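You operate a simulated robot arm through the tools that you are given. There is no shell and no other tool. Be economical: measure what you need, move in short steps, check, and stop when the job is done.

Carry out the task below with a simulated robot arm. There is one attempt and no reset: what you move stays moved.

Task
Wind the stranded carriage down to the bottom by the green handwheel.
Fine: shut off the air first; take the brake off to wind and put it on again; leave the orange handwheel.

The check looks at the end state, three seconds after you hand in, the way a careful person would. Anything else that was tipped, shoved, dropped, spilled or broken makes it a failure.

Robot
A 6-joint arm with a two-finger parallel gripper, fixed in place. Base frame: the origin is at the foot of the arm, x ahead of it, y to its left, z up. Lengths are in cm, angles in rad, forces in N, time in s.
With the tool pointing down near the work surface it reaches from about 10 to 60 cm from the base axis. Its first joint turns from -2.897 to 2.897 rad. Payload 4.1 kg.
The TCP is the grasp point between the finger pads, 2.3 cm short of the fingertips. In the tool frame z runs along the fingers and y along their closing line. The gripper opens to 9.4 cm. The fingers are 3.8 cm wide and 1 cm thick; the gripper's body (5.4 by 9.6 cm) begins 3.9 cm behind the TCP.
Orientation is that of the tool frame in the base frame, as a unit quaternion [x, y, z, w]. With the fingers straight down and closing along the base's y, the tool's x points along the base's -x, its y along +y and its z along -z.

Tools
- The arm moves only by the tool jog_arm. Its argument "series" is a list of rows, each a list of 6 numbers: the shift along the tool's x, y, z in units of 20 mm (1.0 is 20 mm), then the turn, a rotation vector about the tool's x, y, z in units of 4 degrees (1.0 is 4 degrees). In form: [[x, y, z, rx, ry, rz], ...]. A call has 1 to 10 rows; each row shifts and turns the commanded pose from where the row before left it, along the tool's axes as they then stand. "jaw" is the closure, from 0 (fully open) to 1 (shut), set as the call begins (left out, the last holds). A call with a number of a shift or a turn outside -1 to 1 is refused whole. Rows are played at 5 a second. More than 5 cm and 0.15 rad between two rows, or a gripper value outside its range, and nothing of the call is played. A pose out of reach is approached as far as the arm can. The call stops where the force on the tool passes 90 N (or 10 N more than at its start, if that is more) or the arm is blocked; 0.2 s more then pass. Each finger travels about 4.5 cm/s and halts on what it meets, pressing with about 42 N; the grip force reading is that of the motor and also rises with nothing between the fingers. The clock runs only during rows and for 0.2 s after the last one: add rows that do not move to give the fingers time. It gives the time, the measured TCP pose, the force on the tool (base axes), the opening and the grip force at its end, in the units of the frame above (readings bear some noise), and new pictures: "pictures" is both (left out), scene, wrist or none.
- Cameras (640 x 400 px; columns grow to the right, rows downward): "scene" is fixed at [40.43, -48.97, 155.65]; the picture's right is [0.98, 0.18, 0.00], its down [0.07, -0.38, -0.92] and it looks along [-0.17, 0.91, -0.39] (base axes); focal length 359 px, centre (320, 200). "wrist" rides on the gripper at [8.6, 1.6, -7.4] in the tool frame; the picture's right is [-0.18, 0.98, 0.00], its down [-0.58, -0.11, -0.81] and it looks along [-0.79, -0.15, 0.59] (tool axes); focal length 243 px, centre (320, 200). There is no depth. A picture from a camera that has moved, and an enlarged one, comes with that camera's place and axes in the base frame and with its lens. The place of the scene camera against the robot may be out by one fixed shift of up to 1.8 cm in any direction.
- lift_body(by): slides the trunk up (or, below 0, down) by that many cm; the arm rides with it, the base frame stays. It gives what a move gives, with no picture.
- inspect(camera, box): a new picture of the part [left, top, right, bottom] of that camera's present view, enlarged. The clock stands still meanwhile.
- finish_job(): hands the job in; it is judged then, once.

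Work in short steps. Places have to be worked out from the pictures, the camera data and where the tool is seen: move nearer, look again, correct. Check each grasp and each placing, and mend what went wrong. You have 120 turns and 170 pictures in all, those below and enlarged ones among them. Open the gripper and draw the arm clear of the work before you hand the job in, unless the task says otherwise; then end with one line.

The tools are called after "Request:" as a command line: name --pt "numbers of a row" for each row, then --argument value for the rest, lists and objects as JSON in quotes. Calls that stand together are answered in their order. jog_arm: Moves the arm, as the interface text tells. Its arguments: {"type":"object","properties":{"series":{"type":"array","items":{"type":"array","items":{"type":"number"}}},"jaw":{"type":"number"},"pictures":{"type":"string","enum":["both","scene","wrist","none"]}},"required":["series"]} The other tools are called the same way: lift_body (by) slides the trunk up or down; inspect (camera, box) takes an enlarged picture of a part of a camera's view; finish_job () hands the job in.

At the start:

```text
time_s: 0.0
position: [2.05, 36.45, 126.48]
tool_rot: [0.0, 1.0, 0.0, 0.0]
wrist_force: [0.6, -0.6, 0.1]
gripper_width: 9.42
grip_force: 0.1
trunk travel left (down, up): [-52.5, 6.5]
```

scene: 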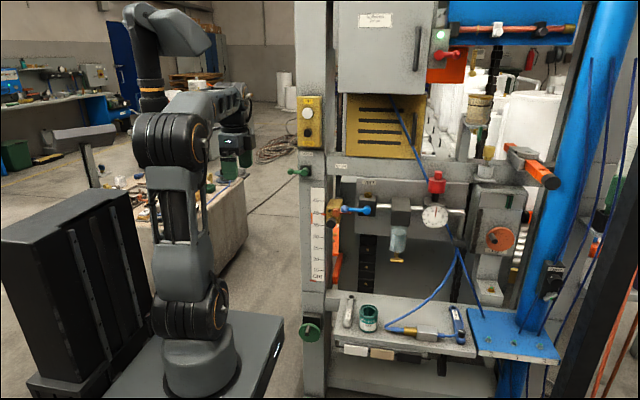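
wrist: 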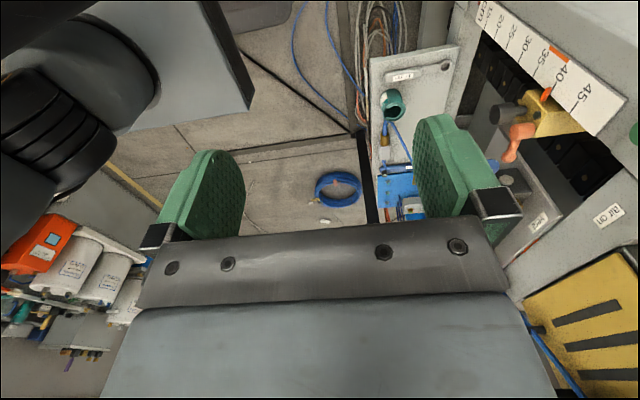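

The scene shows a rig with a green handwheel at lower left, a blue valve lever, and other parts. I'll enlarge the rig to identify the parts.

Request:
inspect --camera "scene" --box '[290, 150, 450, 250]'

Request:
inspect --camera "scene" --box '[290, 250, 450, 350]'

Request:
inspect --camera "scene" --box '[420, 150, 580, 250]'

Request:
inspect --camera "wrist" --box '[360, 0, 640, 175]'

```text
4.00 times, centred on (370, 200) of scene
camera zoom: at [40.43, -48.97, 155.65], right [0.98, 0.18, 0.0], down [0.07, -0.38, -0.92], along [-0.17, 0.91, -0.39], focal length 1438 px, centre (120, 200)
```

zoom: 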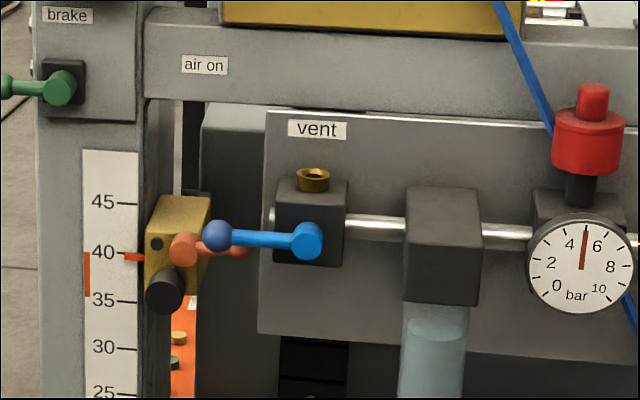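

```text
4.00 times, centred on (370, 300) of scene
camera zoom: at [40.43, -48.97, 155.65], right [0.98, 0.18, 0.0], down [0.07, -0.38, -0.92], along [-0.17, 0.91, -0.39], focal length 1438 px, centre (120, -200)
```

zoom: 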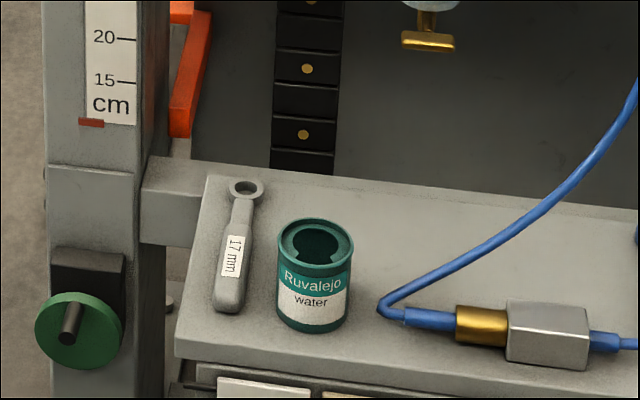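

```text
4.00 times, centred on (500, 200) of scene
camera zoom: at [40.43, -48.97, 155.65], right [0.98, 0.18, 0.0], down [0.07, -0.38, -0.92], along [-0.17, 0.91, -0.39], focal length 1438 px, centre (-400, 200)
```

zoom: 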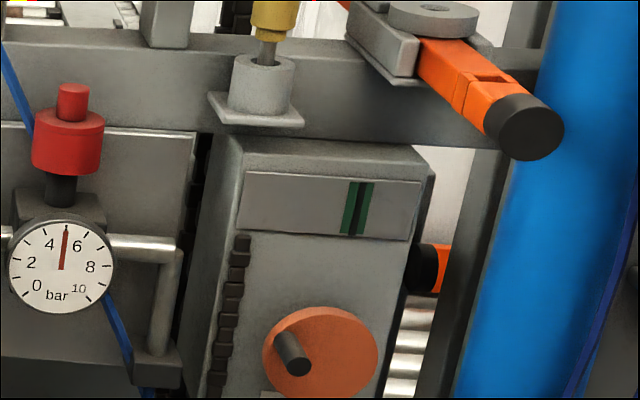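

```text
2.29 times, centred on (500, 88) of wrist
camera zoom: at [-6.7, 37.9, 134.11], right [0.18, 0.98, 0.0], down [0.58, -0.11, 0.81], along [0.79, -0.15, -0.59], focal length 555 px, centre (-91, 457)
```

zoom: 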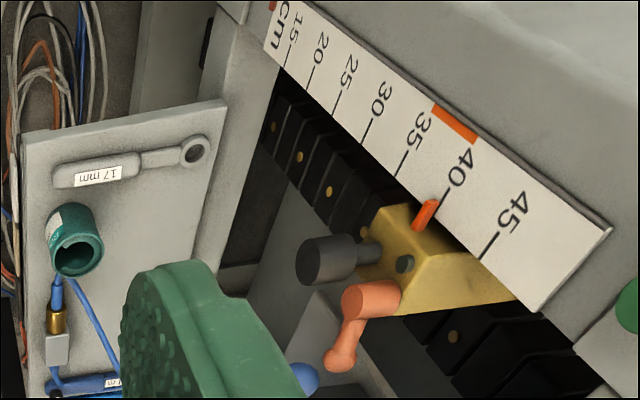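

The blue valve lever points left toward "air on", and "vent" is up. The pointer reads about 39.5 on the scale. I'll look closer at the brake and the green wheel.

Request:
inspect --camera "scene" --box '[284, 145, 332, 185]'

Request:
inspect --camera "scene" --box '[284, 305, 332, 345]'

Request:
inspect --camera "scene" --box '[280, 70, 440, 170]'

```text
10.00 times, centred on (308, 165) of scene
camera zoom: at [40.43, -48.97, 155.65], right [0.98, 0.18, 0.0], down [0.07, -0.38, -0.92], along [-0.17, 0.91, -0.39], focal length 3594 px, centre (440, 550)
```

zoom: 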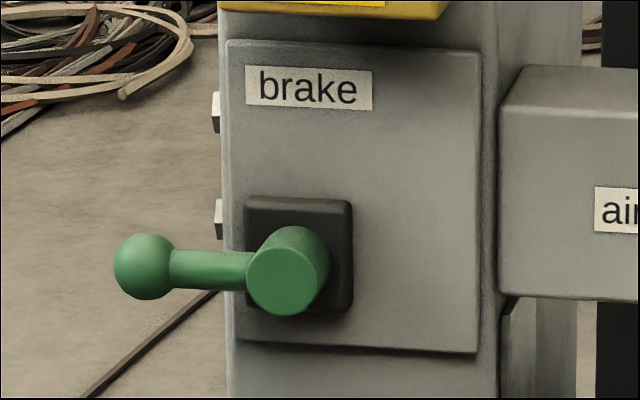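

```text
10.00 times, centred on (308, 325) of scene
camera zoom: at [40.43, -48.97, 155.65], right [0.98, 0.18, 0.0], down [0.07, -0.38, -0.92], along [-0.17, 0.91, -0.39], focal length 3594 px, centre (440, -1050)
```

zoom: 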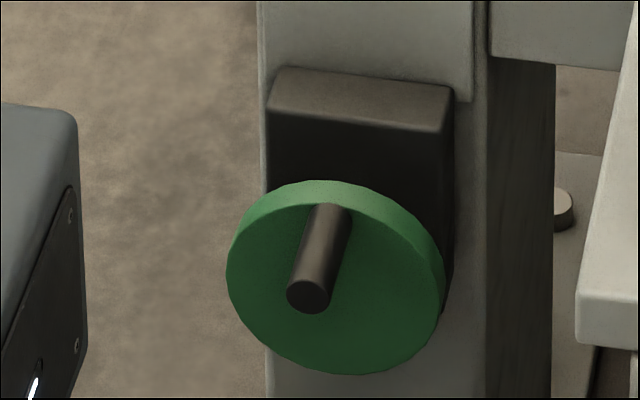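

```text
4.00 times, centred on (360, 120) of scene
camera zoom: at [40.43, -48.97, 155.65], right [0.98, 0.18, 0.0], down [0.07, -0.38, -0.92], along [-0.17, 0.91, -0.39], focal length 1438 px, centre (160, 520)
```

zoom: 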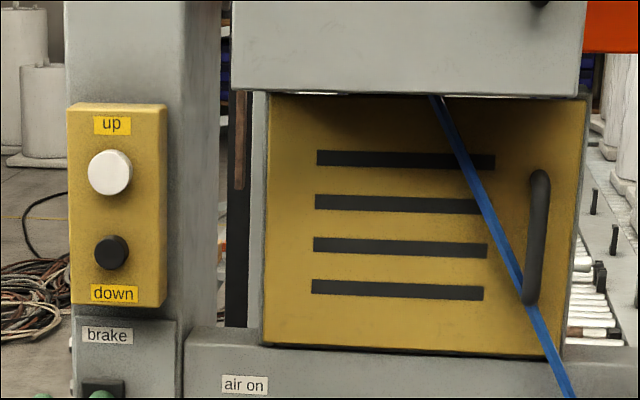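

The brake and blue levers both turn about y, at roughly y≈61–66. I'll turn the tool from pointing down to pointing at +y, in stages.

Request:
jog_arm --pt "0 0 0 -1 0 0" --pt "0 0 0 -1 0 0" --pt "0 0 0 -1 0 0" --pt "0 0 0 -1 0 0" --pt "0 0 0 -1 0 0" --pt "0 0 0 -1 0 0" --pt "0 0 0 -1 0 0" --pt "0 0 0 -1 0 0" --pt "0 0 0 -1 0 0" --pt "0 0 0 -1 0 0" --pictures "none"

Request:
jog_arm --pt "0 0 0 -1 0 0" --pt "0 0 0 -1 0 0" --pt "0 0 0 -1 0 0" --pt "0 0 0 -1 0 0" --pt "0 0 0 -1 0 0" --pt "0 0 0 -1 0 0" --pt "0 0 0 -1 0 0" --pt "0 0 0 -1 0 0" --pt "0 0 0 -1 0 0" --pt "0 0 0 -1 0 0" --pictures "none"

Request:
jog_arm --pt "0 0 0 -1 0 0" --pt "0 0 0 -1 0 0" --pt "0 0 0 -0.5 0 0" --jaw 1

```text
time_s: 2.2
position: [1.88, 36.4, 126.34]
tool_rot: [0.0, 0.939, 0.343, -0.001]
wrist_force: [0.1, -0.4, 0.2]
gripper_width: 9.4
grip_force: 0.1
trunk travel left (down, up): [-52.5, 6.5]
```

```text
time_s: 4.4
position: [3.58, 33.97, 130.88]
tool_rot: [-0.001, 0.768, 0.64, 0.0]
wrist_force: [0.5, -0.2, -0.8]
gripper_width: 9.38
grip_force: 0.1
out of reach, approached as far as the arm can: row 9, 10
trunk travel left (down, up): [-52.5, 6.5]
```

```text
time_s: 5.2
position: [5.58, 30.05, 136.04]
tool_rot: [-0.001, 0.708, 0.706, 0.0]
wrist_force: [0.0, -0.2, -0.7]
gripper_width: 2.32
grip_force: 0.0
out of reach, approached as far as the arm can: row 1, 2, 3
trunk travel left (down, up): [-52.5, 6.5]
camera wrist: at [-3.01, 22.55, 137.95], right [0.18, 0.0, 0.98], down [0.58, -0.81, -0.11], along [0.79, 0.59, -0.15], focal length 243 px, centre (320, 200)
```

scene: 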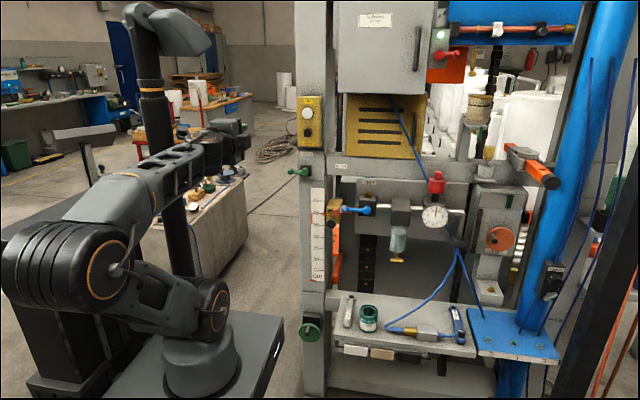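
wrist: 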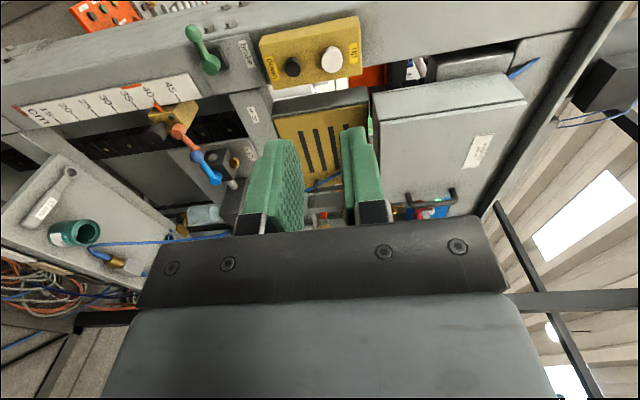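

The tool now points at +y. Triangulating again gives the blue ball at about (28.2, 61, 105) with its hub at (35.7, 61.5, 105), and the brake ball at about (9.8, 72, 113) with its hub at (15.2, 71.5, 113). I'll move down and right toward the blue lever, stopping well short of it.

Request:
jog_arm --pt "-1 -1 0.5 0 0 0" --pt "-1 -1 0.5 0 0 0" --pt "-1 -1 0.5 0 0 0" --pt "-1 -1 0.5 0 0 0" --pt "-1 -1 0.5 0 0 0" --pt "-1 -1 0.5 0 0 0" --pt "-1 -1 0.5 0 0 0" --pt "-1 -1 0.5 0 0 0" --jaw 1

```text
time_s: 7.0
position: [21.62, 38.19, 120.16]
tool_rot: [0.0, 0.707, 0.708, 0.0]
wrist_force: [0.3, -0.4, -0.6]
gripper_width: 0.01
grip_force: 42.5
trunk travel left (down, up): [-52.5, 6.5]
camera wrist: at [12.97, 30.7, 121.85], right [0.18, 0.0, 0.98], down [0.58, -0.81, -0.11], along [0.79, 0.59, -0.15], focal length 243 px, centre (320, 200)
```

scene: 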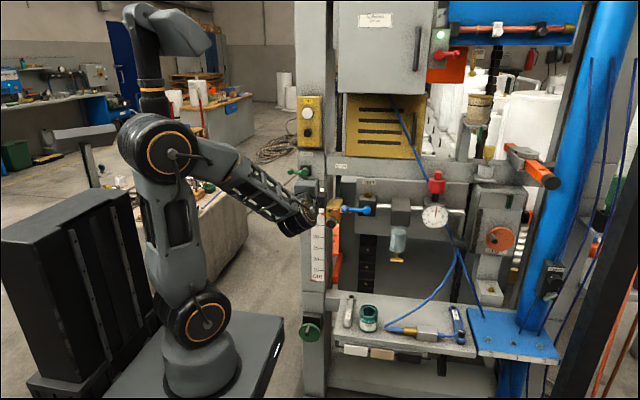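
wrist: 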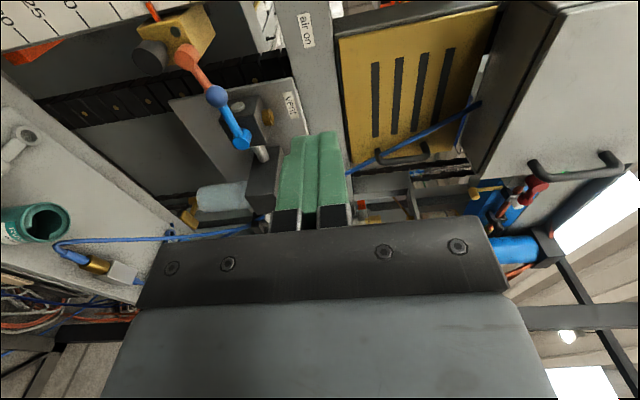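

The readings agree with blue ball ≈ (28.2, 61, 104.9). I'll go to (30, 52, 101), in front of the lever and below it.

Request:
jog_arm --pt "-0.42 -0.96 0.69 0 0 0" --pt "-0.42 -0.96 0.69 0 0 0" --pt "-0.42 -0.96 0.69 0 0 0" --pt "-0.42 -0.96 0.69 0 0 0" --pt "-0.42 -0.96 0.69 0 0 0" --pt "-0.42 -0.96 0.69 0 0 0" --pt "-0.42 -0.96 0.69 0 0 0" --pt "-0.42 -0.96 0.69 0 0 0" --pt "-0.42 -0.96 0.69 0 0 0" --pt "-0.42 -0.96 0.69 0 0 0"

```text
time_s: 9.2
position: [30.17, 51.88, 100.82]
tool_rot: [0.0, 0.707, 0.707, 0.0]
wrist_force: [1.1, 0.1, 0.3]
gripper_width: 0.02
grip_force: 42.3
trunk travel left (down, up): [-52.5, 6.5]
camera wrist: at [21.46, 44.39, 102.68], right [0.18, 0.0, 0.98], down [0.58, -0.81, -0.11], along [0.79, 0.59, -0.15], focal length 243 px, centre (320, 200)
```

scene: 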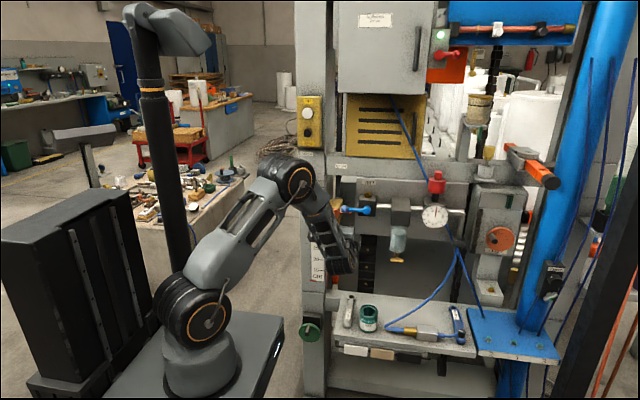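
wrist: 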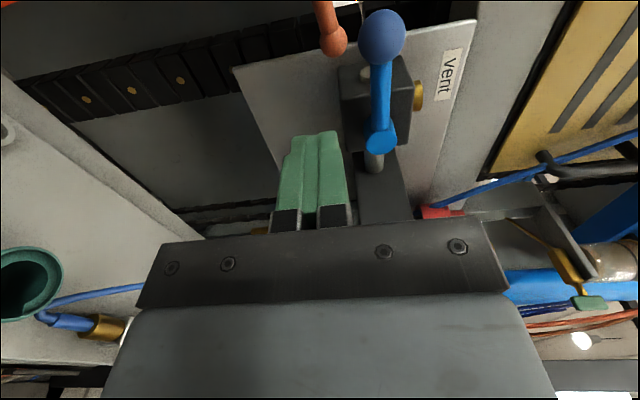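

The lever stem is at z≈105.2 and the orange ball is behind at y≈67, so there is room. I'll advance to y≈60.4 below the blue stem.

Request:
jog_arm --pt "0 0 0.85 0 0 0" --pt "0 0 0.85 0 0 0" --pt "0 0 0.85 0 0 0" --pt "0 0 0.85 0 0 0" --pt "0 0 0.85 0 0 0"

```text
time_s: 10.4
position: [30.1, 60.39, 100.84]
tool_rot: [0.0, 0.707, 0.707, 0.0]
wrist_force: [-0.3, -0.3, 0.2]
gripper_width: 0.01
grip_force: 42.0
trunk travel left (down, up): [-52.5, 6.5]
camera wrist: at [21.46, 52.92, 102.72], right [0.18, 0.0, 0.98], down [0.58, -0.81, -0.11], along [0.79, 0.59, -0.15], focal length 243 px, centre (320, 200)
```

scene: 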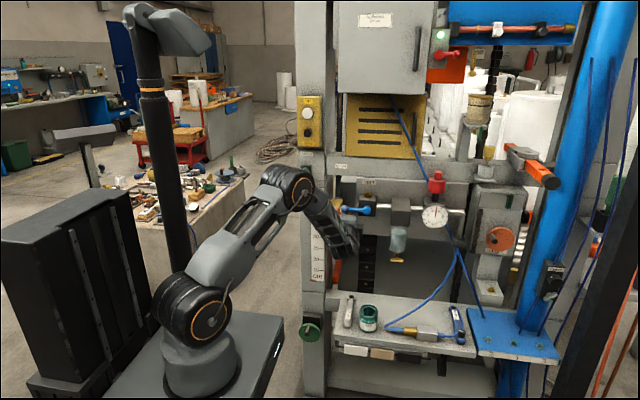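
wrist: 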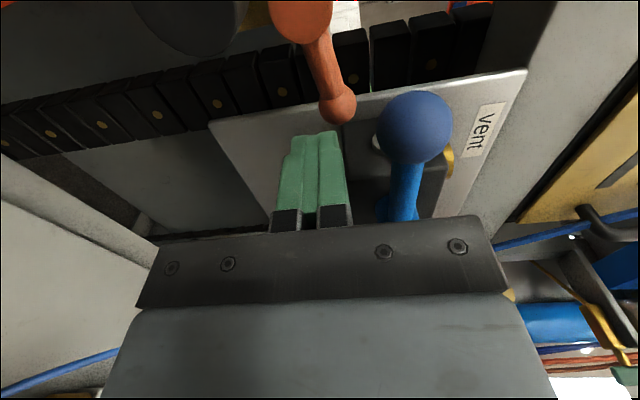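

The geometry is confirmed. I'll push the lever up along its arc, first to about 45°.

Request:
jog_arm --pt "-0.5 0.73 0 0 0 0" --pt "0 0.7 0 0 0 0" --pt "0.18 0.415 0 0 0 0" --pt "0.12 0.51 0 0 0 0" --pt "-0.05 0.605 0 0 0 0"

```text
time_s: 11.4
position: [30.72, 59.34, 103.09]
tool_rot: [0.01, 0.726, 0.687, -0.004]
wrist_force: [0.2, -0.4, 1.4]
gripper_width: 0.0
grip_force: 42.0
trunk travel left (down, up): [-52.5, 6.5]
stopped in row 4: the force on the tool passed its limit (the readings are from after the stop); the commanded pose is now the measured one
camera wrist: at [21.89, 52.03, 105.42], right [0.2, 0.05, 0.98], down [0.57, -0.82, -0.08], along [0.79, 0.58, -0.19], focal length 243 px, centre (320, 200)
```

scene: 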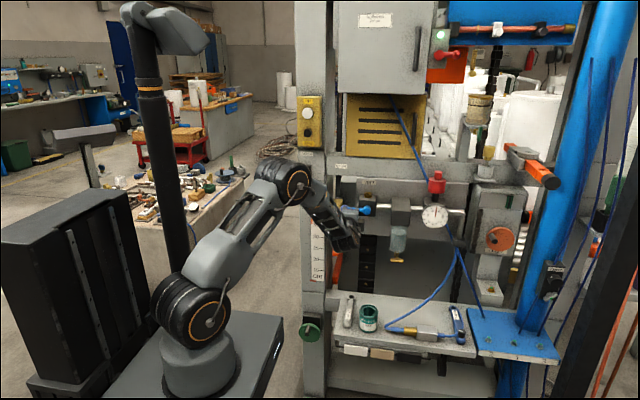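
wrist: 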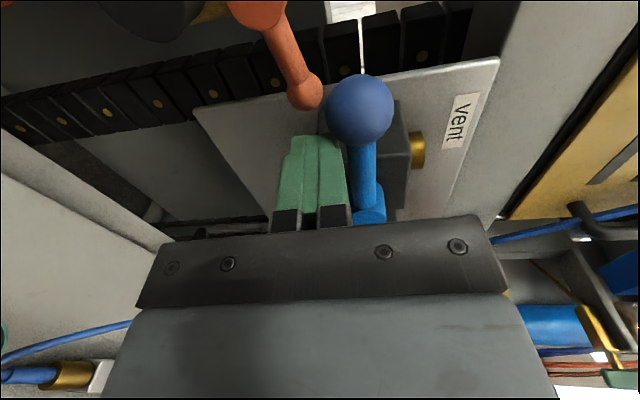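

The push up was blocked: the fingers tipped down about 3° and the lever stayed put. I'll back off and straighten the tool, then look before trying the other way.

Request:
jog_arm --pt "0 -0.5 0 -0.79 0.12 -0.28" --pt "0 0 -1 0 0 0" --pt "0 0 -1 0 0 0" --pt "0 0 -1 0 0 0" --pictures "wrist"

Request:
inspect --camera "scene" --box '[316, 160, 412, 220]'

Request:
inspect --camera "wrist" --box '[260, 0, 500, 150]'

```text
time_s: 12.4
position: [30.5, 53.61, 101.63]
tool_rot: [-0.001, 0.708, 0.706, -0.001]
wrist_force: [-0.1, 1.1, -0.6]
gripper_width: 0.0
grip_force: 42.1
trunk travel left (down, up): [-52.5, 6.5]
camera wrist: at [21.84, 46.09, 103.44], right [0.18, 0.0, 0.98], down [0.58, -0.81, -0.11], along [0.79, 0.59, -0.15], focal length 243 px, centre (320, 200)
```

wrist: 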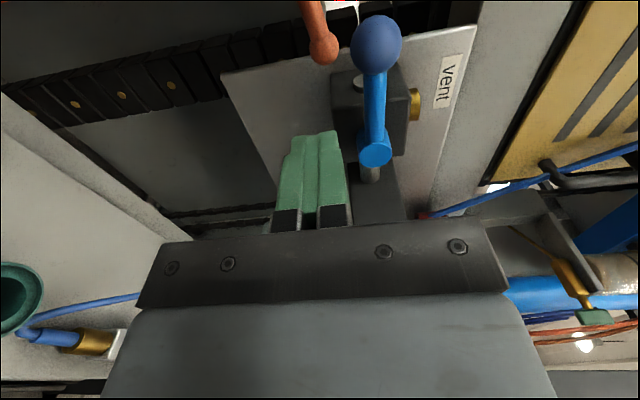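

```text
6.67 times, centred on (364, 190) of scene
camera zoom: at [40.43, -48.97, 155.65], right [0.98, 0.18, 0.0], down [0.07, -0.38, -0.92], along [-0.17, 0.91, -0.39], focal length 2396 px, centre (27, 267)
```

zoom: 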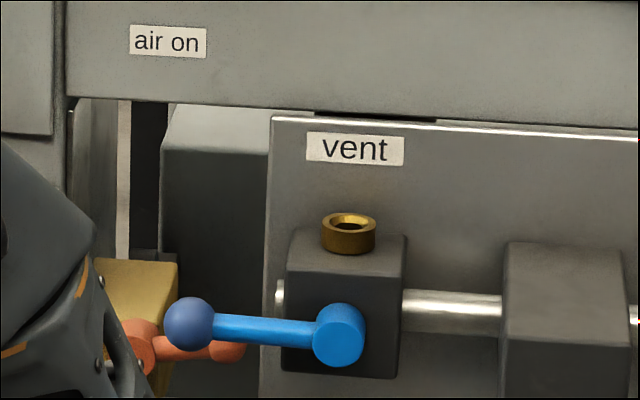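

```text
2.67 times, centred on (380, 75) of wrist
camera zoom: at [21.84, 46.09, 103.44], right [0.18, 0.0, 0.98], down [0.58, -0.81, -0.11], along [0.79, 0.59, -0.15], focal length 647 px, centre (160, 533)
```

zoom: 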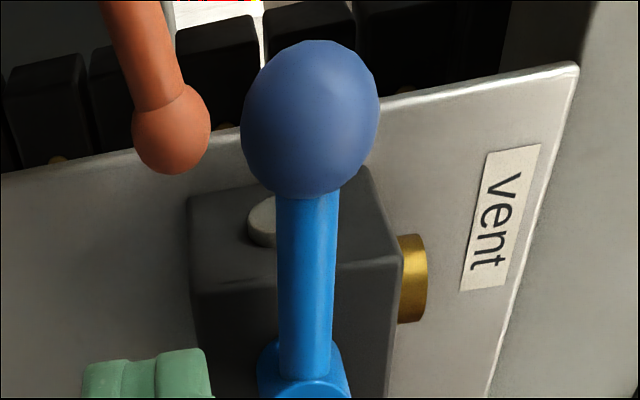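

Before forcing anything I'll look for another air shut-off: the red lever on the orange box at top right, and the blue handle on the shelf.

Request:
inspect --camera "scene" --box '[400, 0, 560, 100]'

Request:
inspect --camera "scene" --box '[380, 260, 540, 360]'

Request:
inspect --camera "scene" --box '[520, 200, 640, 275]'

```text
4.00 times, centred on (480, 50) of scene
camera zoom: at [40.43, -48.97, 155.65], right [0.98, 0.18, 0.0], down [0.07, -0.38, -0.92], along [-0.17, 0.91, -0.39], focal length 1438 px, centre (-320, 800)
```

zoom: 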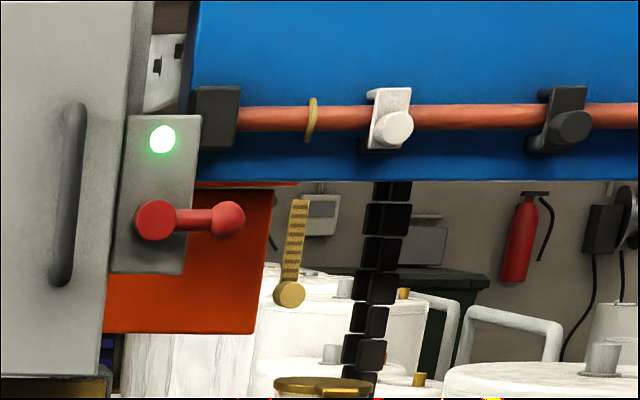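

```text
4.00 times, centred on (460, 310) of scene
camera zoom: at [40.43, -48.97, 155.65], right [0.98, 0.18, 0.0], down [0.07, -0.38, -0.92], along [-0.17, 0.91, -0.39], focal length 1438 px, centre (-240, -240)
```

zoom: 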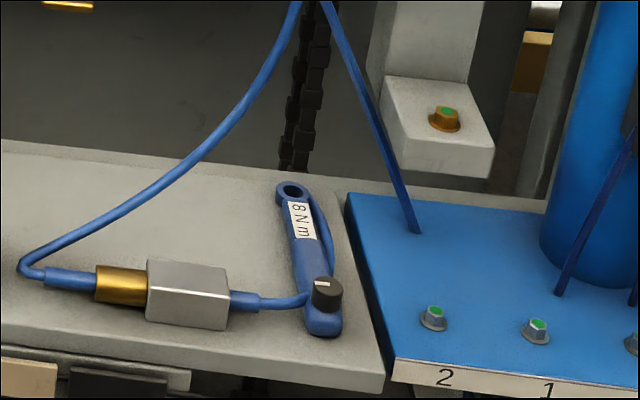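

```text
5.33 times, centred on (580, 238) of scene
camera zoom: at [40.43, -48.97, 155.65], right [0.98, 0.18, 0.0], down [0.07, -0.38, -0.92], along [-0.17, 0.91, -0.39], focal length 1917 px, centre (-1067, 0)
```

zoom: 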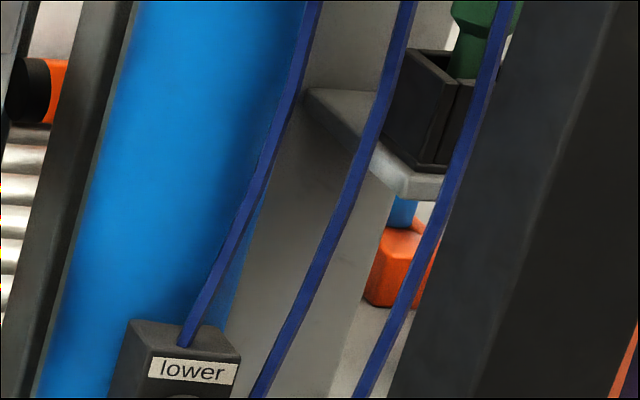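

No other air valve is visible; the pipe valve with the vent port is the shut-off, and its lever may just be stiff when pushed fast near the hub. I'll retry upward under the ball, with a longer lever arm and slow small steps.

Request:
jog_arm --pt "1 -0.2 0 0 0 0" --pt "0 0 0.85 0 0 0" --pt "0 0 0.85 0 0 0" --pt "0 0 0.85 0 0 0" --pt "0 0 0.85 0 0 0" --pt "0 0.4 0 0 0 0" --pt "0 0.2 0 0 0 0" --pictures "none"

Request:
jog_arm --pt "0 0.15 0 0 0 0" --pt "0 0.1 0 0 0 0" --pt "0 0.1 0 0 0 0" --pt "0 0.1 0 0 0 0" --pt "0 0.1 0 0 0 0" --pt "0 0.1 0 0 0 0" --pictures "wrist"

```text
time_s: 14.0
position: [28.37, 60.51, 102.26]
tool_rot: [0.0, 0.709, 0.705, -0.001]
wrist_force: [0.7, 0.0, 0.5]
gripper_width: 0.0
grip_force: 42.0
trunk travel left (down, up): [-52.5, 6.5]
```

```text
time_s: 15.4
position: [28.49, 60.49, 103.72]
tool_rot: [0.001, 0.709, 0.705, -0.001]
wrist_force: [-0.3, 0.1, -0.9]
gripper_width: 0.01
grip_force: 42.3
trunk travel left (down, up): [-52.5, 6.5]
camera wrist: at [19.82, 52.98, 105.51], right [0.19, 0.0, 0.98], down [0.58, -0.81, -0.11], along [0.79, 0.59, -0.15], focal length 243 px, centre (320, 200)
```

wrist: 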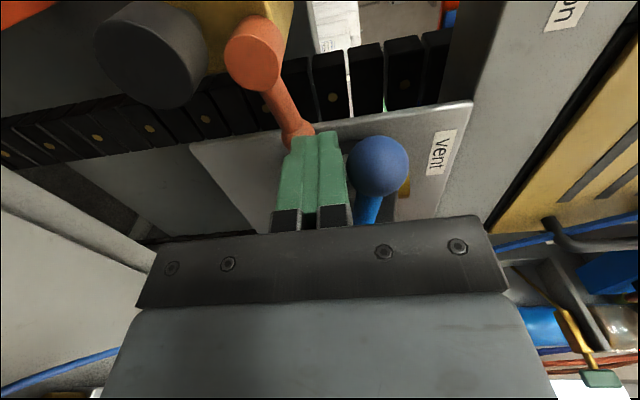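

With small steps the ball rose about 1.4 cm with almost no force, so it does turn up. I'll continue slowly along the arc to about 50°.

Request:
jog_arm --pt "0.08 0.21 0 0 0 0" --pt "0.08 0.21 0 0 0 0" --pt "0.08 0.21 0 0 0 0" --pt "0 0.293 0 0 0 0" --pt "0 0.293 0 0 0 0" --pt "0 0.293 0 0 0 0" --pt "-0.083 0.307 0 0 0 0" --pt "-0.083 0.307 0 0 0 0" --pt "-0.083 0.307 0 0 0 0"

```text
time_s: 17.4
position: [28.51, 60.64, 108.7]
tool_rot: [-0.002, 0.708, 0.706, -0.001]
wrist_force: [-0.3, -0.6, -1.3]
gripper_width: 0.0
grip_force: 41.6
trunk travel left (down, up): [-52.5, 6.5]
camera wrist: at [19.78, 53.0, 110.41], right [0.18, 0.0, 0.98], down [0.58, -0.8, -0.11], along [0.79, 0.59, -0.15], focal length 243 px, centre (320, 200)
```

scene: 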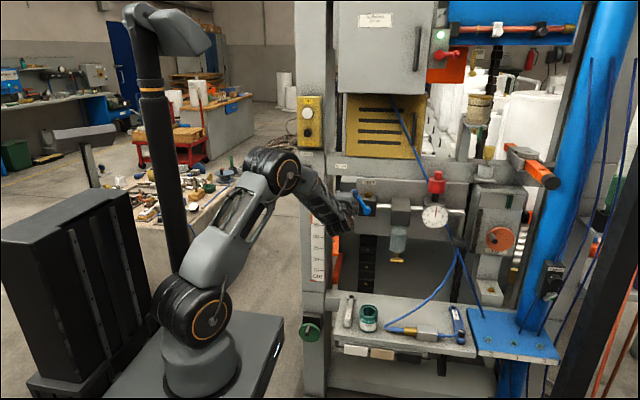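
wrist: 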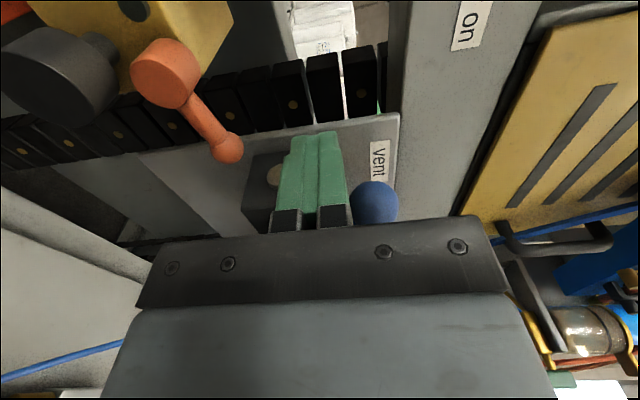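

The lever is at roughly 45–50° and moving. I'll continue the arc to vertical.

Request:
jog_arm --pt "-0.183 0.27 0 0 0 0" --pt "-0.183 0.27 0 0 0 0" --pt "-0.183 0.27 0 0 0 0" --pt "-0.267 0.25 0 0 0 0" --pt "-0.267 0.25 0 0 0 0" --pt "-0.267 0.25 0 0 0 0" --pt "-0.267 0.117 0 0 0 0" --pt "-0.267 0.117 0 0 0 0" --pt "-0.267 0.117 0 0 0 0"

Request:
inspect --camera "scene" --box '[316, 160, 476, 260]'

```text
time_s: 19.4
position: [32.23, 60.66, 112.16]
tool_rot: [-0.004, 0.711, 0.704, -0.002]
wrist_force: [-21.4, -5.8, -8.4]
gripper_width: 0.03
grip_force: 41.9
trunk travel left (down, up): [-52.5, 6.5]
camera wrist: at [23.65, 53.06, 114.04], right [0.18, 0.01, 0.98], down [0.59, -0.8, -0.1], along [0.79, 0.6, -0.15], focal length 243 px, centre (320, 200)
```

scene: 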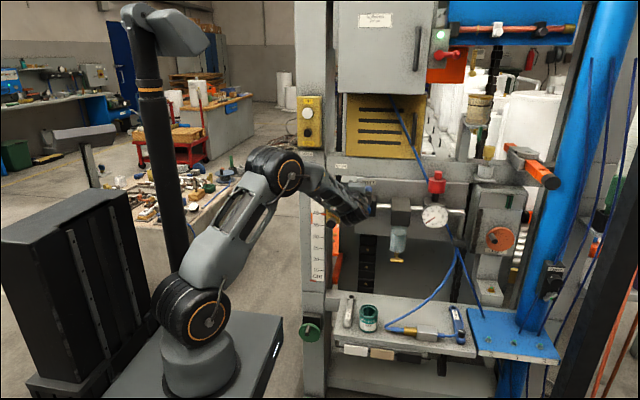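
wrist: 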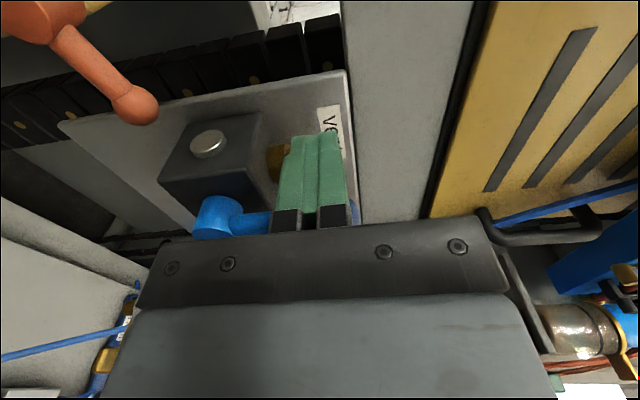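

```text
4.00 times, centred on (396, 210) of scene
camera zoom: at [40.43, -48.97, 155.65], right [0.98, 0.18, 0.0], down [0.07, -0.38, -0.92], along [-0.17, 0.91, -0.39], focal length 1438 px, centre (16, 160)
```

zoom: 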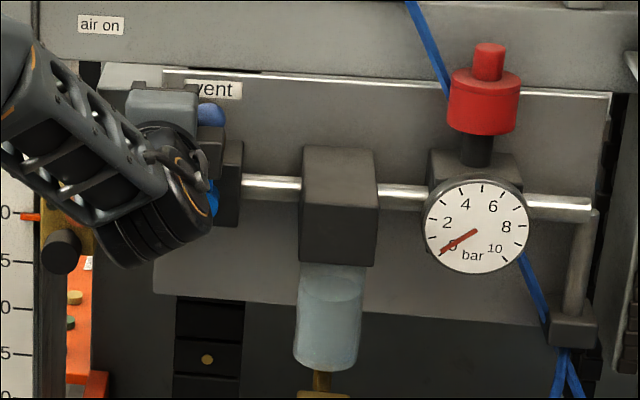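

The gauge has dropped to 0 and the lever is up against its stop at "vent". I'll back away and go to a stand-off in front of the brake.

Request:
jog_arm --pt "0.4 0 0 0 0 0" --pt "0 0 -1 0 0 0" --pt "0 0 -1 0 0 0" --pt "0 0 -1 0 0 0" --pt "1 0 -0.5 0 0 0" --pt "1 0 0 0 0 0" --pt "1 0 0 0 0 0" --pt "1 0 0 0 0 0" --pt "1 0 0 0 0 0" --pt "1 0 0 0 0 0" --pictures "none"

Request:
jog_arm --pt "1 0 0 0 0 0" --pt "1 0 0 0 0 0" --pt "1 0 0.5 0 0 0"

Request:
inspect --camera "scene" --box '[316, 160, 476, 260]'

```text
time_s: 21.6
position: [19.96, 53.37, 112.39]
tool_rot: [-0.001, 0.709, 0.705, 0.0]
wrist_force: [-0.6, 0.5, -0.7]
gripper_width: 0.01
grip_force: 41.9
trunk travel left (down, up): [-52.5, 6.5]
```

```text
time_s: 22.4
position: [14.04, 54.38, 112.38]
tool_rot: [0.0, 0.708, 0.706, -0.001]
wrist_force: [-0.4, -0.4, 0.5]
gripper_width: 0.0
grip_force: 41.9
trunk travel left (down, up): [-52.5, 6.5]
camera wrist: at [5.31, 46.95, 114.21], right [0.19, 0.0, 0.98], down [0.58, -0.81, -0.11], along [0.79, 0.59, -0.15], focal length 243 px, centre (320, 200)
```

scene: 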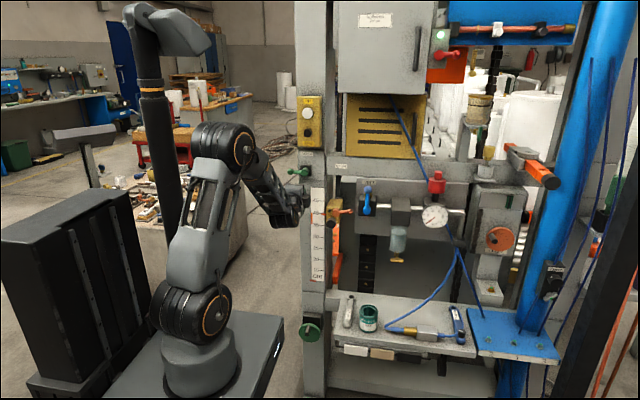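
wrist: 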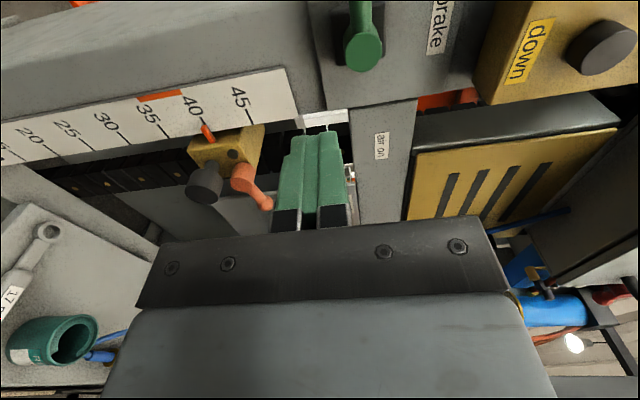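

```text
4.00 times, centred on (396, 210) of scene
camera zoom: at [40.43, -48.97, 155.65], right [0.98, 0.18, 0.0], down [0.07, -0.38, -0.92], along [-0.17, 0.91, -0.39], focal length 1438 px, centre (16, 160)
```

zoom: 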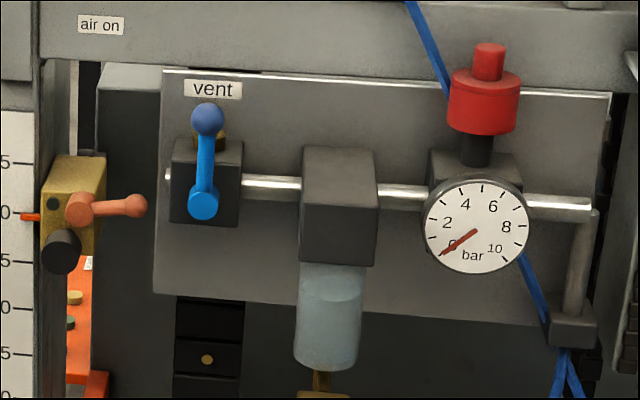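

Air is off and the lever rests at "vent". I'll shift left to see the whole brake lever and refine its place.

Request:
jog_arm --pt "1 0 0.3 0 0 0" --pt "1 0 0.3 0 0 0" --pt "1 0 0.3 0 0 0" --pt "1 0 0.3 0 0 0" --pictures "wrist"

```text
time_s: 23.4
position: [6.03, 56.76, 112.47]
tool_rot: [-0.001, 0.709, 0.706, -0.001]
wrist_force: [-0.4, 0.6, -1.2]
gripper_width: 0.01
grip_force: 42.3
trunk travel left (down, up): [-52.5, 6.5]
camera wrist: at [-2.65, 49.31, 114.26], right [0.19, 0.01, 0.98], down [0.58, -0.81, -0.11], along [0.79, 0.59, -0.15], focal length 243 px, centre (320, 200)
```

wrist: 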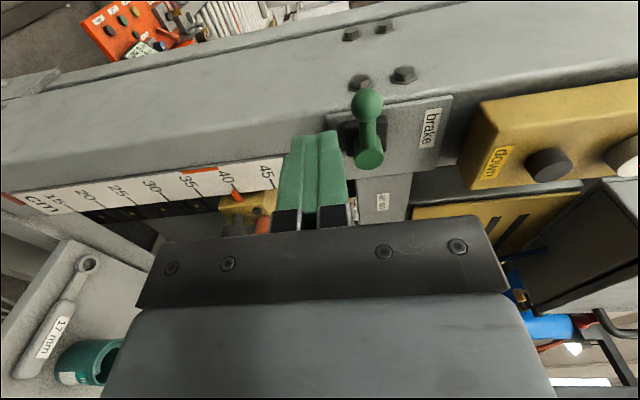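

The brake ball works out near (10.4, 68, 115.7) and the hub near (14.5, 67, 115.7). I'll move closer under the ball and look again.

Request:
jog_arm --pt "-1 -0.3 0.8 0 0 0" --pt "-1 -0.3 0.8 0 0 0" --pt "0 0 0.9 0 0 0" --pictures "wrist"

```text
time_s: 24.2
position: [9.98, 61.91, 111.2]
tool_rot: [-0.001, 0.708, 0.706, -0.001]
wrist_force: [-0.8, -1.0, -0.7]
gripper_width: 0.0
grip_force: 41.7
trunk travel left (down, up): [-52.5, 6.5]
camera wrist: at [1.38, 54.36, 113.0], right [0.18, 0.0, 0.98], down [0.58, -0.81, -0.11], along [0.79, 0.59, -0.15], focal length 243 px, centre (320, 200)
```

wrist: 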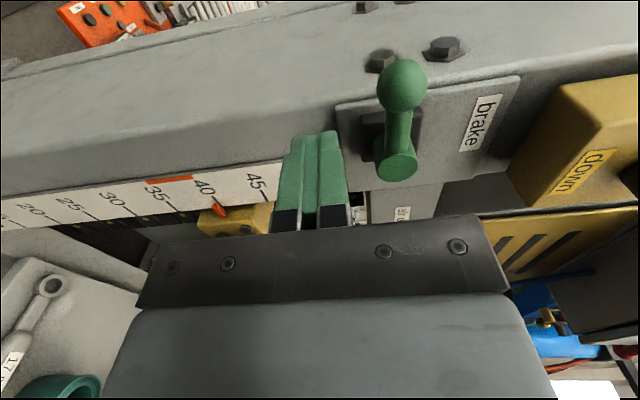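

Using only wrist views, the brake hub front is at about (13.3, 65.4, 115.8) and the ball at (8.6, 66.4, 115.8). I'll slide under the ball, then push up slowly.

Request:
jog_arm --pt "0.3 0 0.7 0 0 0" --pt "0.3 0 0.7 0 0 0" --pt "0 0.5 0 0 0 0" --pt "0 0.3 0 0 0 0" --pictures "none"

Request:
jog_arm --pt "0 0.12 0 0 0 0" --pt "0 0.12 0 0 0 0" --pt "0 0.12 0 0 0 0" --pt "0 0.12 0 0 0 0" --pt "0 0.12 0 0 0 0" --pt "0 0.12 0 0 0 0" --pictures "wrist"

```text
time_s: 25.2
position: [8.63, 64.63, 112.8]
tool_rot: [-0.001, 0.708, 0.707, -0.002]
wrist_force: [-0.1, 0.2, -0.1]
gripper_width: 0.0
grip_force: 41.8
trunk travel left (down, up): [-52.5, 6.5]
```

```text
time_s: 26.6
position: [8.68, 64.71, 113.55]
tool_rot: [-0.001, 0.713, 0.701, -0.001]
wrist_force: [-4.0, -9.5, -30.1]
gripper_width: 0.0
grip_force: 42.3
trunk travel left (down, up): [-52.5, 6.5]
camera wrist: at [0.11, 57.2, 115.47], right [0.18, 0.02, 0.98], down [0.58, -0.81, -0.09], along [0.79, 0.59, -0.16], focal length 243 px, centre (320, 200)
```

wrist: 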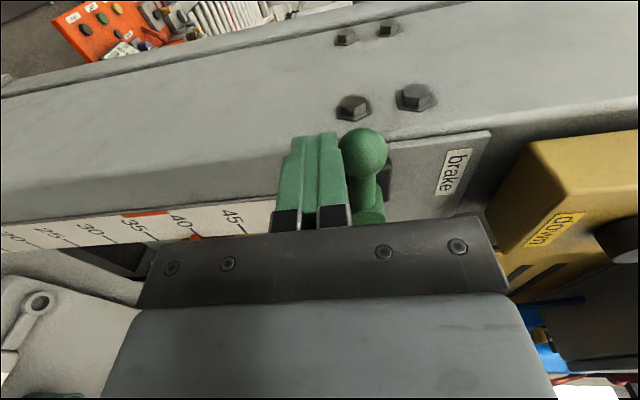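

Contact with about 30 N and no motion yet. I'll push a little further.

Request:
jog_arm --pt "0 0.08 0 0 0 0" --pt "0 0.08 0 0 0 0" --pt "0 0.08 0 0 0 0" --pt "0 0.08 0 0 0 0" --pictures "wrist"

```text
time_s: 27.6
position: [8.77, 64.75, 113.58]
tool_rot: [0.0, 0.718, 0.696, -0.001]
wrist_force: [-3.8, -10.5, -45.6]
gripper_width: 0.0
grip_force: 42.2
trunk travel left (down, up): [-52.5, 6.5]
camera wrist: at [0.11, 57.24, 115.66], right [0.19, 0.03, 0.98], down [0.58, -0.81, -0.08], along [0.79, 0.59, -0.17], focal length 243 px, centre (320, 200)
```

wrist: 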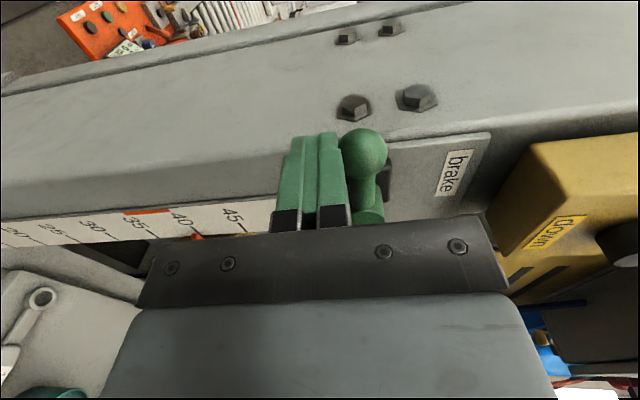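

It is solid upward, so the brake must turn the other way. I'll back off, go over the ball staying left of the yellow button box, and come in from above.

Request:
jog_arm --pt "0 -0.8 0 0 0 0" --pt "0.4 0 -1 0 0 0" --pt "0.4 0 -1 0 0 0" --pt "0 0 -1 0 0 0" --pt "0 1 0 0 0 0" --pt "0 1 0 0 0 0" --pt "0 1 0 0 0 0"

```text
time_s: 29.2
position: [7.12, 58.7, 119.33]
tool_rot: [-0.001, 0.708, 0.706, -0.002]
wrist_force: [1.1, 0.2, 0.0]
gripper_width: 0.0
grip_force: 41.6
trunk travel left (down, up): [-52.5, 6.5]
camera wrist: at [-1.47, 51.17, 121.13], right [0.19, 0.0, 0.98], down [0.58, -0.81, -0.11], along [0.79, 0.59, -0.15], focal length 243 px, centre (320, 200)
```

scene: 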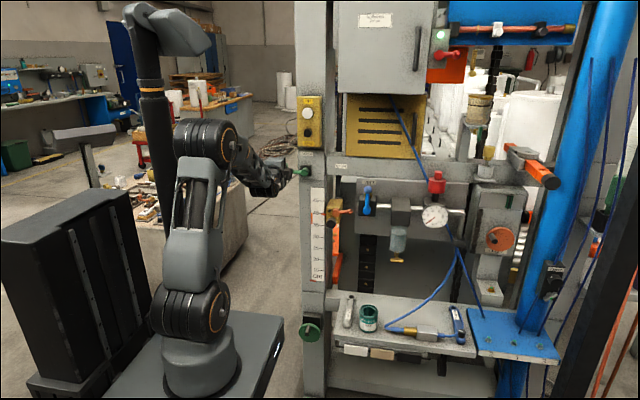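
wrist: 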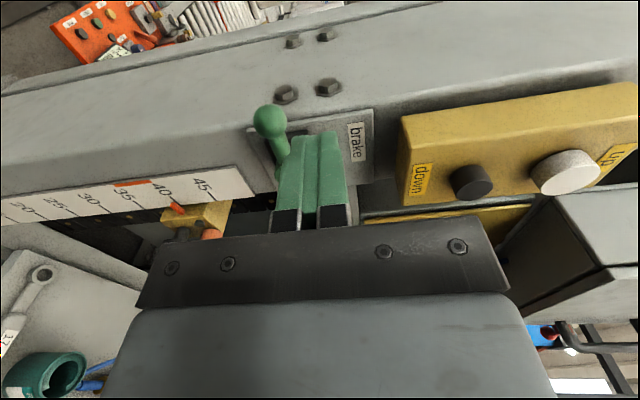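

The ball is confirmed at (8.5, 66.4, 115.6) and the yellow box is well clear. I'll come in above the ball and press down slowly.

Request:
jog_arm --pt "-0.4 0 1 0 0 0" --pt "0 0 1 0 0 0" --pt "0 0 1 0 0 0" --pt "0 -0.6 0 0 0 0" --pt "0 -0.1 0 0 0 0" --pt "0 -0.1 0 0 0 0" --pt "0 -0.1 0 0 0 0" --pt "0 -0.1 0 0 0 0" --pt "0 -0.1 0 0 0 0" --pt "0 -0.1 0 0 0 0" --pictures "wrist"

```text
time_s: 31.4
position: [7.85, 64.71, 116.76]
tool_rot: [-0.001, 0.709, 0.706, -0.001]
wrist_force: [-1.0, -0.4, 1.4]
gripper_width: 0.0
grip_force: 41.7
trunk travel left (down, up): [-52.5, 6.5]
camera wrist: at [-0.7, 57.15, 118.64], right [0.18, 0.0, 0.98], down [0.58, -0.81, -0.11], along [0.79, 0.59, -0.15], focal length 243 px, centre (320, 200)
```

wrist: 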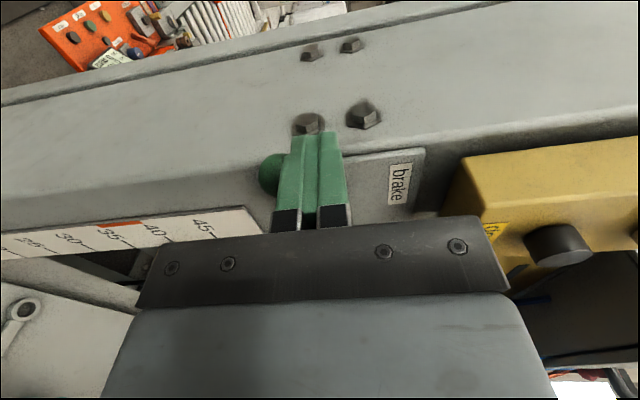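

The lever is moving down freely. I'll follow its arc downward.

Request:
jog_arm --pt "0.01 -0.24 0 0 0 0" --pt "0.01 -0.24 0 0 0 0" --pt "0 -0.2 0 0 0 0" --pt "0 -0.2 0 0 0 0" --pt "0 -0.2 0 0 0 0" --pt "-0.067 -0.233 0 0 0 0" --pt "-0.067 -0.233 0 0 0 0" --pt "-0.067 -0.233 0 0 0 0" --pictures "none"

Request:
jog_arm --pt "-0.142 -0.2 0 0 0 0" --pt "-0.142 -0.2 0 0 0 0" --pt "-0.142 -0.2 0 0 0 0" --pt "-0.217 -0.167 0 0 0 0" --pt "-0.217 -0.167 0 0 0 0" --pt "-0.217 -0.167 0 0 0 0" --pt "-0.15 0 0 0 0 0"

```text
time_s: 33.2
position: [8.59, 64.73, 113.5]
tool_rot: [0.001, 0.707, 0.707, -0.001]
wrist_force: [9.6, 2.8, 11.0]
gripper_width: 0.0
grip_force: 42.2
trunk travel left (down, up): [-52.5, 6.5]
```

```text
time_s: 34.8
position: [8.75, 64.64, 111.49]
tool_rot: [-0.014, 0.706, 0.708, -0.004]
wrist_force: [-64.0, -4.7, 13.8]
gripper_width: 0.01
grip_force: 41.8
trunk travel left (down, up): [-52.5, 6.5]
camera wrist: at [0.28, 56.91, 113.1], right [0.17, 0.0, 0.99], down [0.6, -0.79, -0.1], along [0.78, 0.61, -0.14], focal length 243 px, centre (320, 200)
```

scene: 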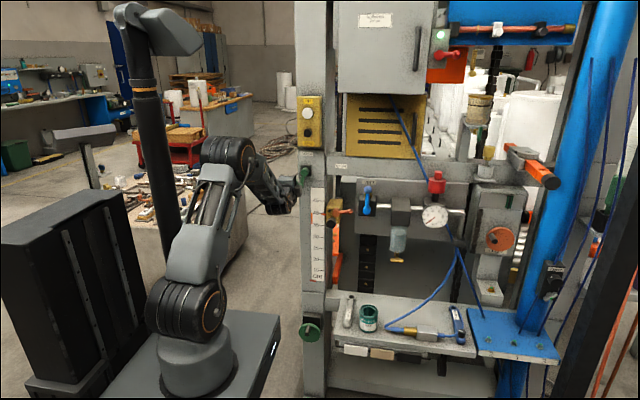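
wrist: 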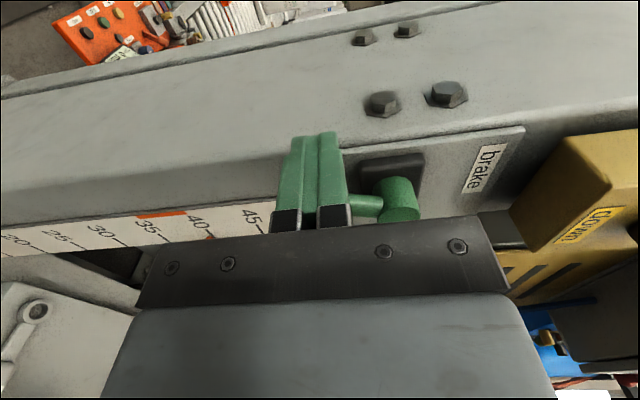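

The lever is down and resting hard against its stop (64 N sideways). I'll back off left, then away, and check it.

Request:
jog_arm --pt "0.8 0 0 0 0 0" --pt "0.3 0 0 0 0 0" --pt "0 0 -1 0 0 0" --pt "0 0 -1 0 0 0" --pt "0 0 -1 0 0 0" --pictures "wrist"

Request:
inspect --camera "scene" --box '[284, 145, 364, 225]'

```text
time_s: 36.0
position: [8.63, 58.62, 111.0]
tool_rot: [-0.001, 0.709, 0.705, -0.001]
wrist_force: [0.4, -0.4, 0.1]
gripper_width: 0.0
grip_force: 41.6
trunk travel left (down, up): [-52.5, 6.5]
camera wrist: at [-0.01, 51.07, 112.84], right [0.19, 0.01, 0.98], down [0.58, -0.81, -0.11], along [0.79, 0.59, -0.15], focal length 243 px, centre (320, 200)
```

wrist: 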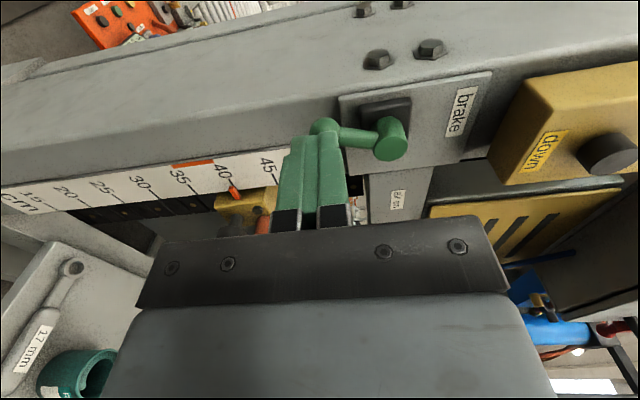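

```text
5.00 times, centred on (324, 185) of scene
camera zoom: at [40.43, -48.97, 155.65], right [0.98, 0.18, 0.0], down [0.07, -0.38, -0.92], along [-0.17, 0.91, -0.39], focal length 1797 px, centre (300, 275)
```

zoom: 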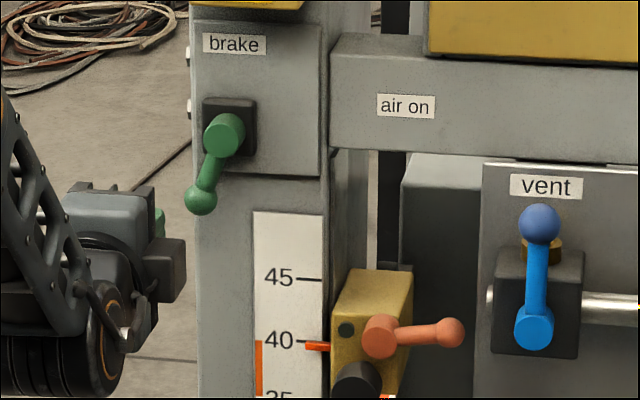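

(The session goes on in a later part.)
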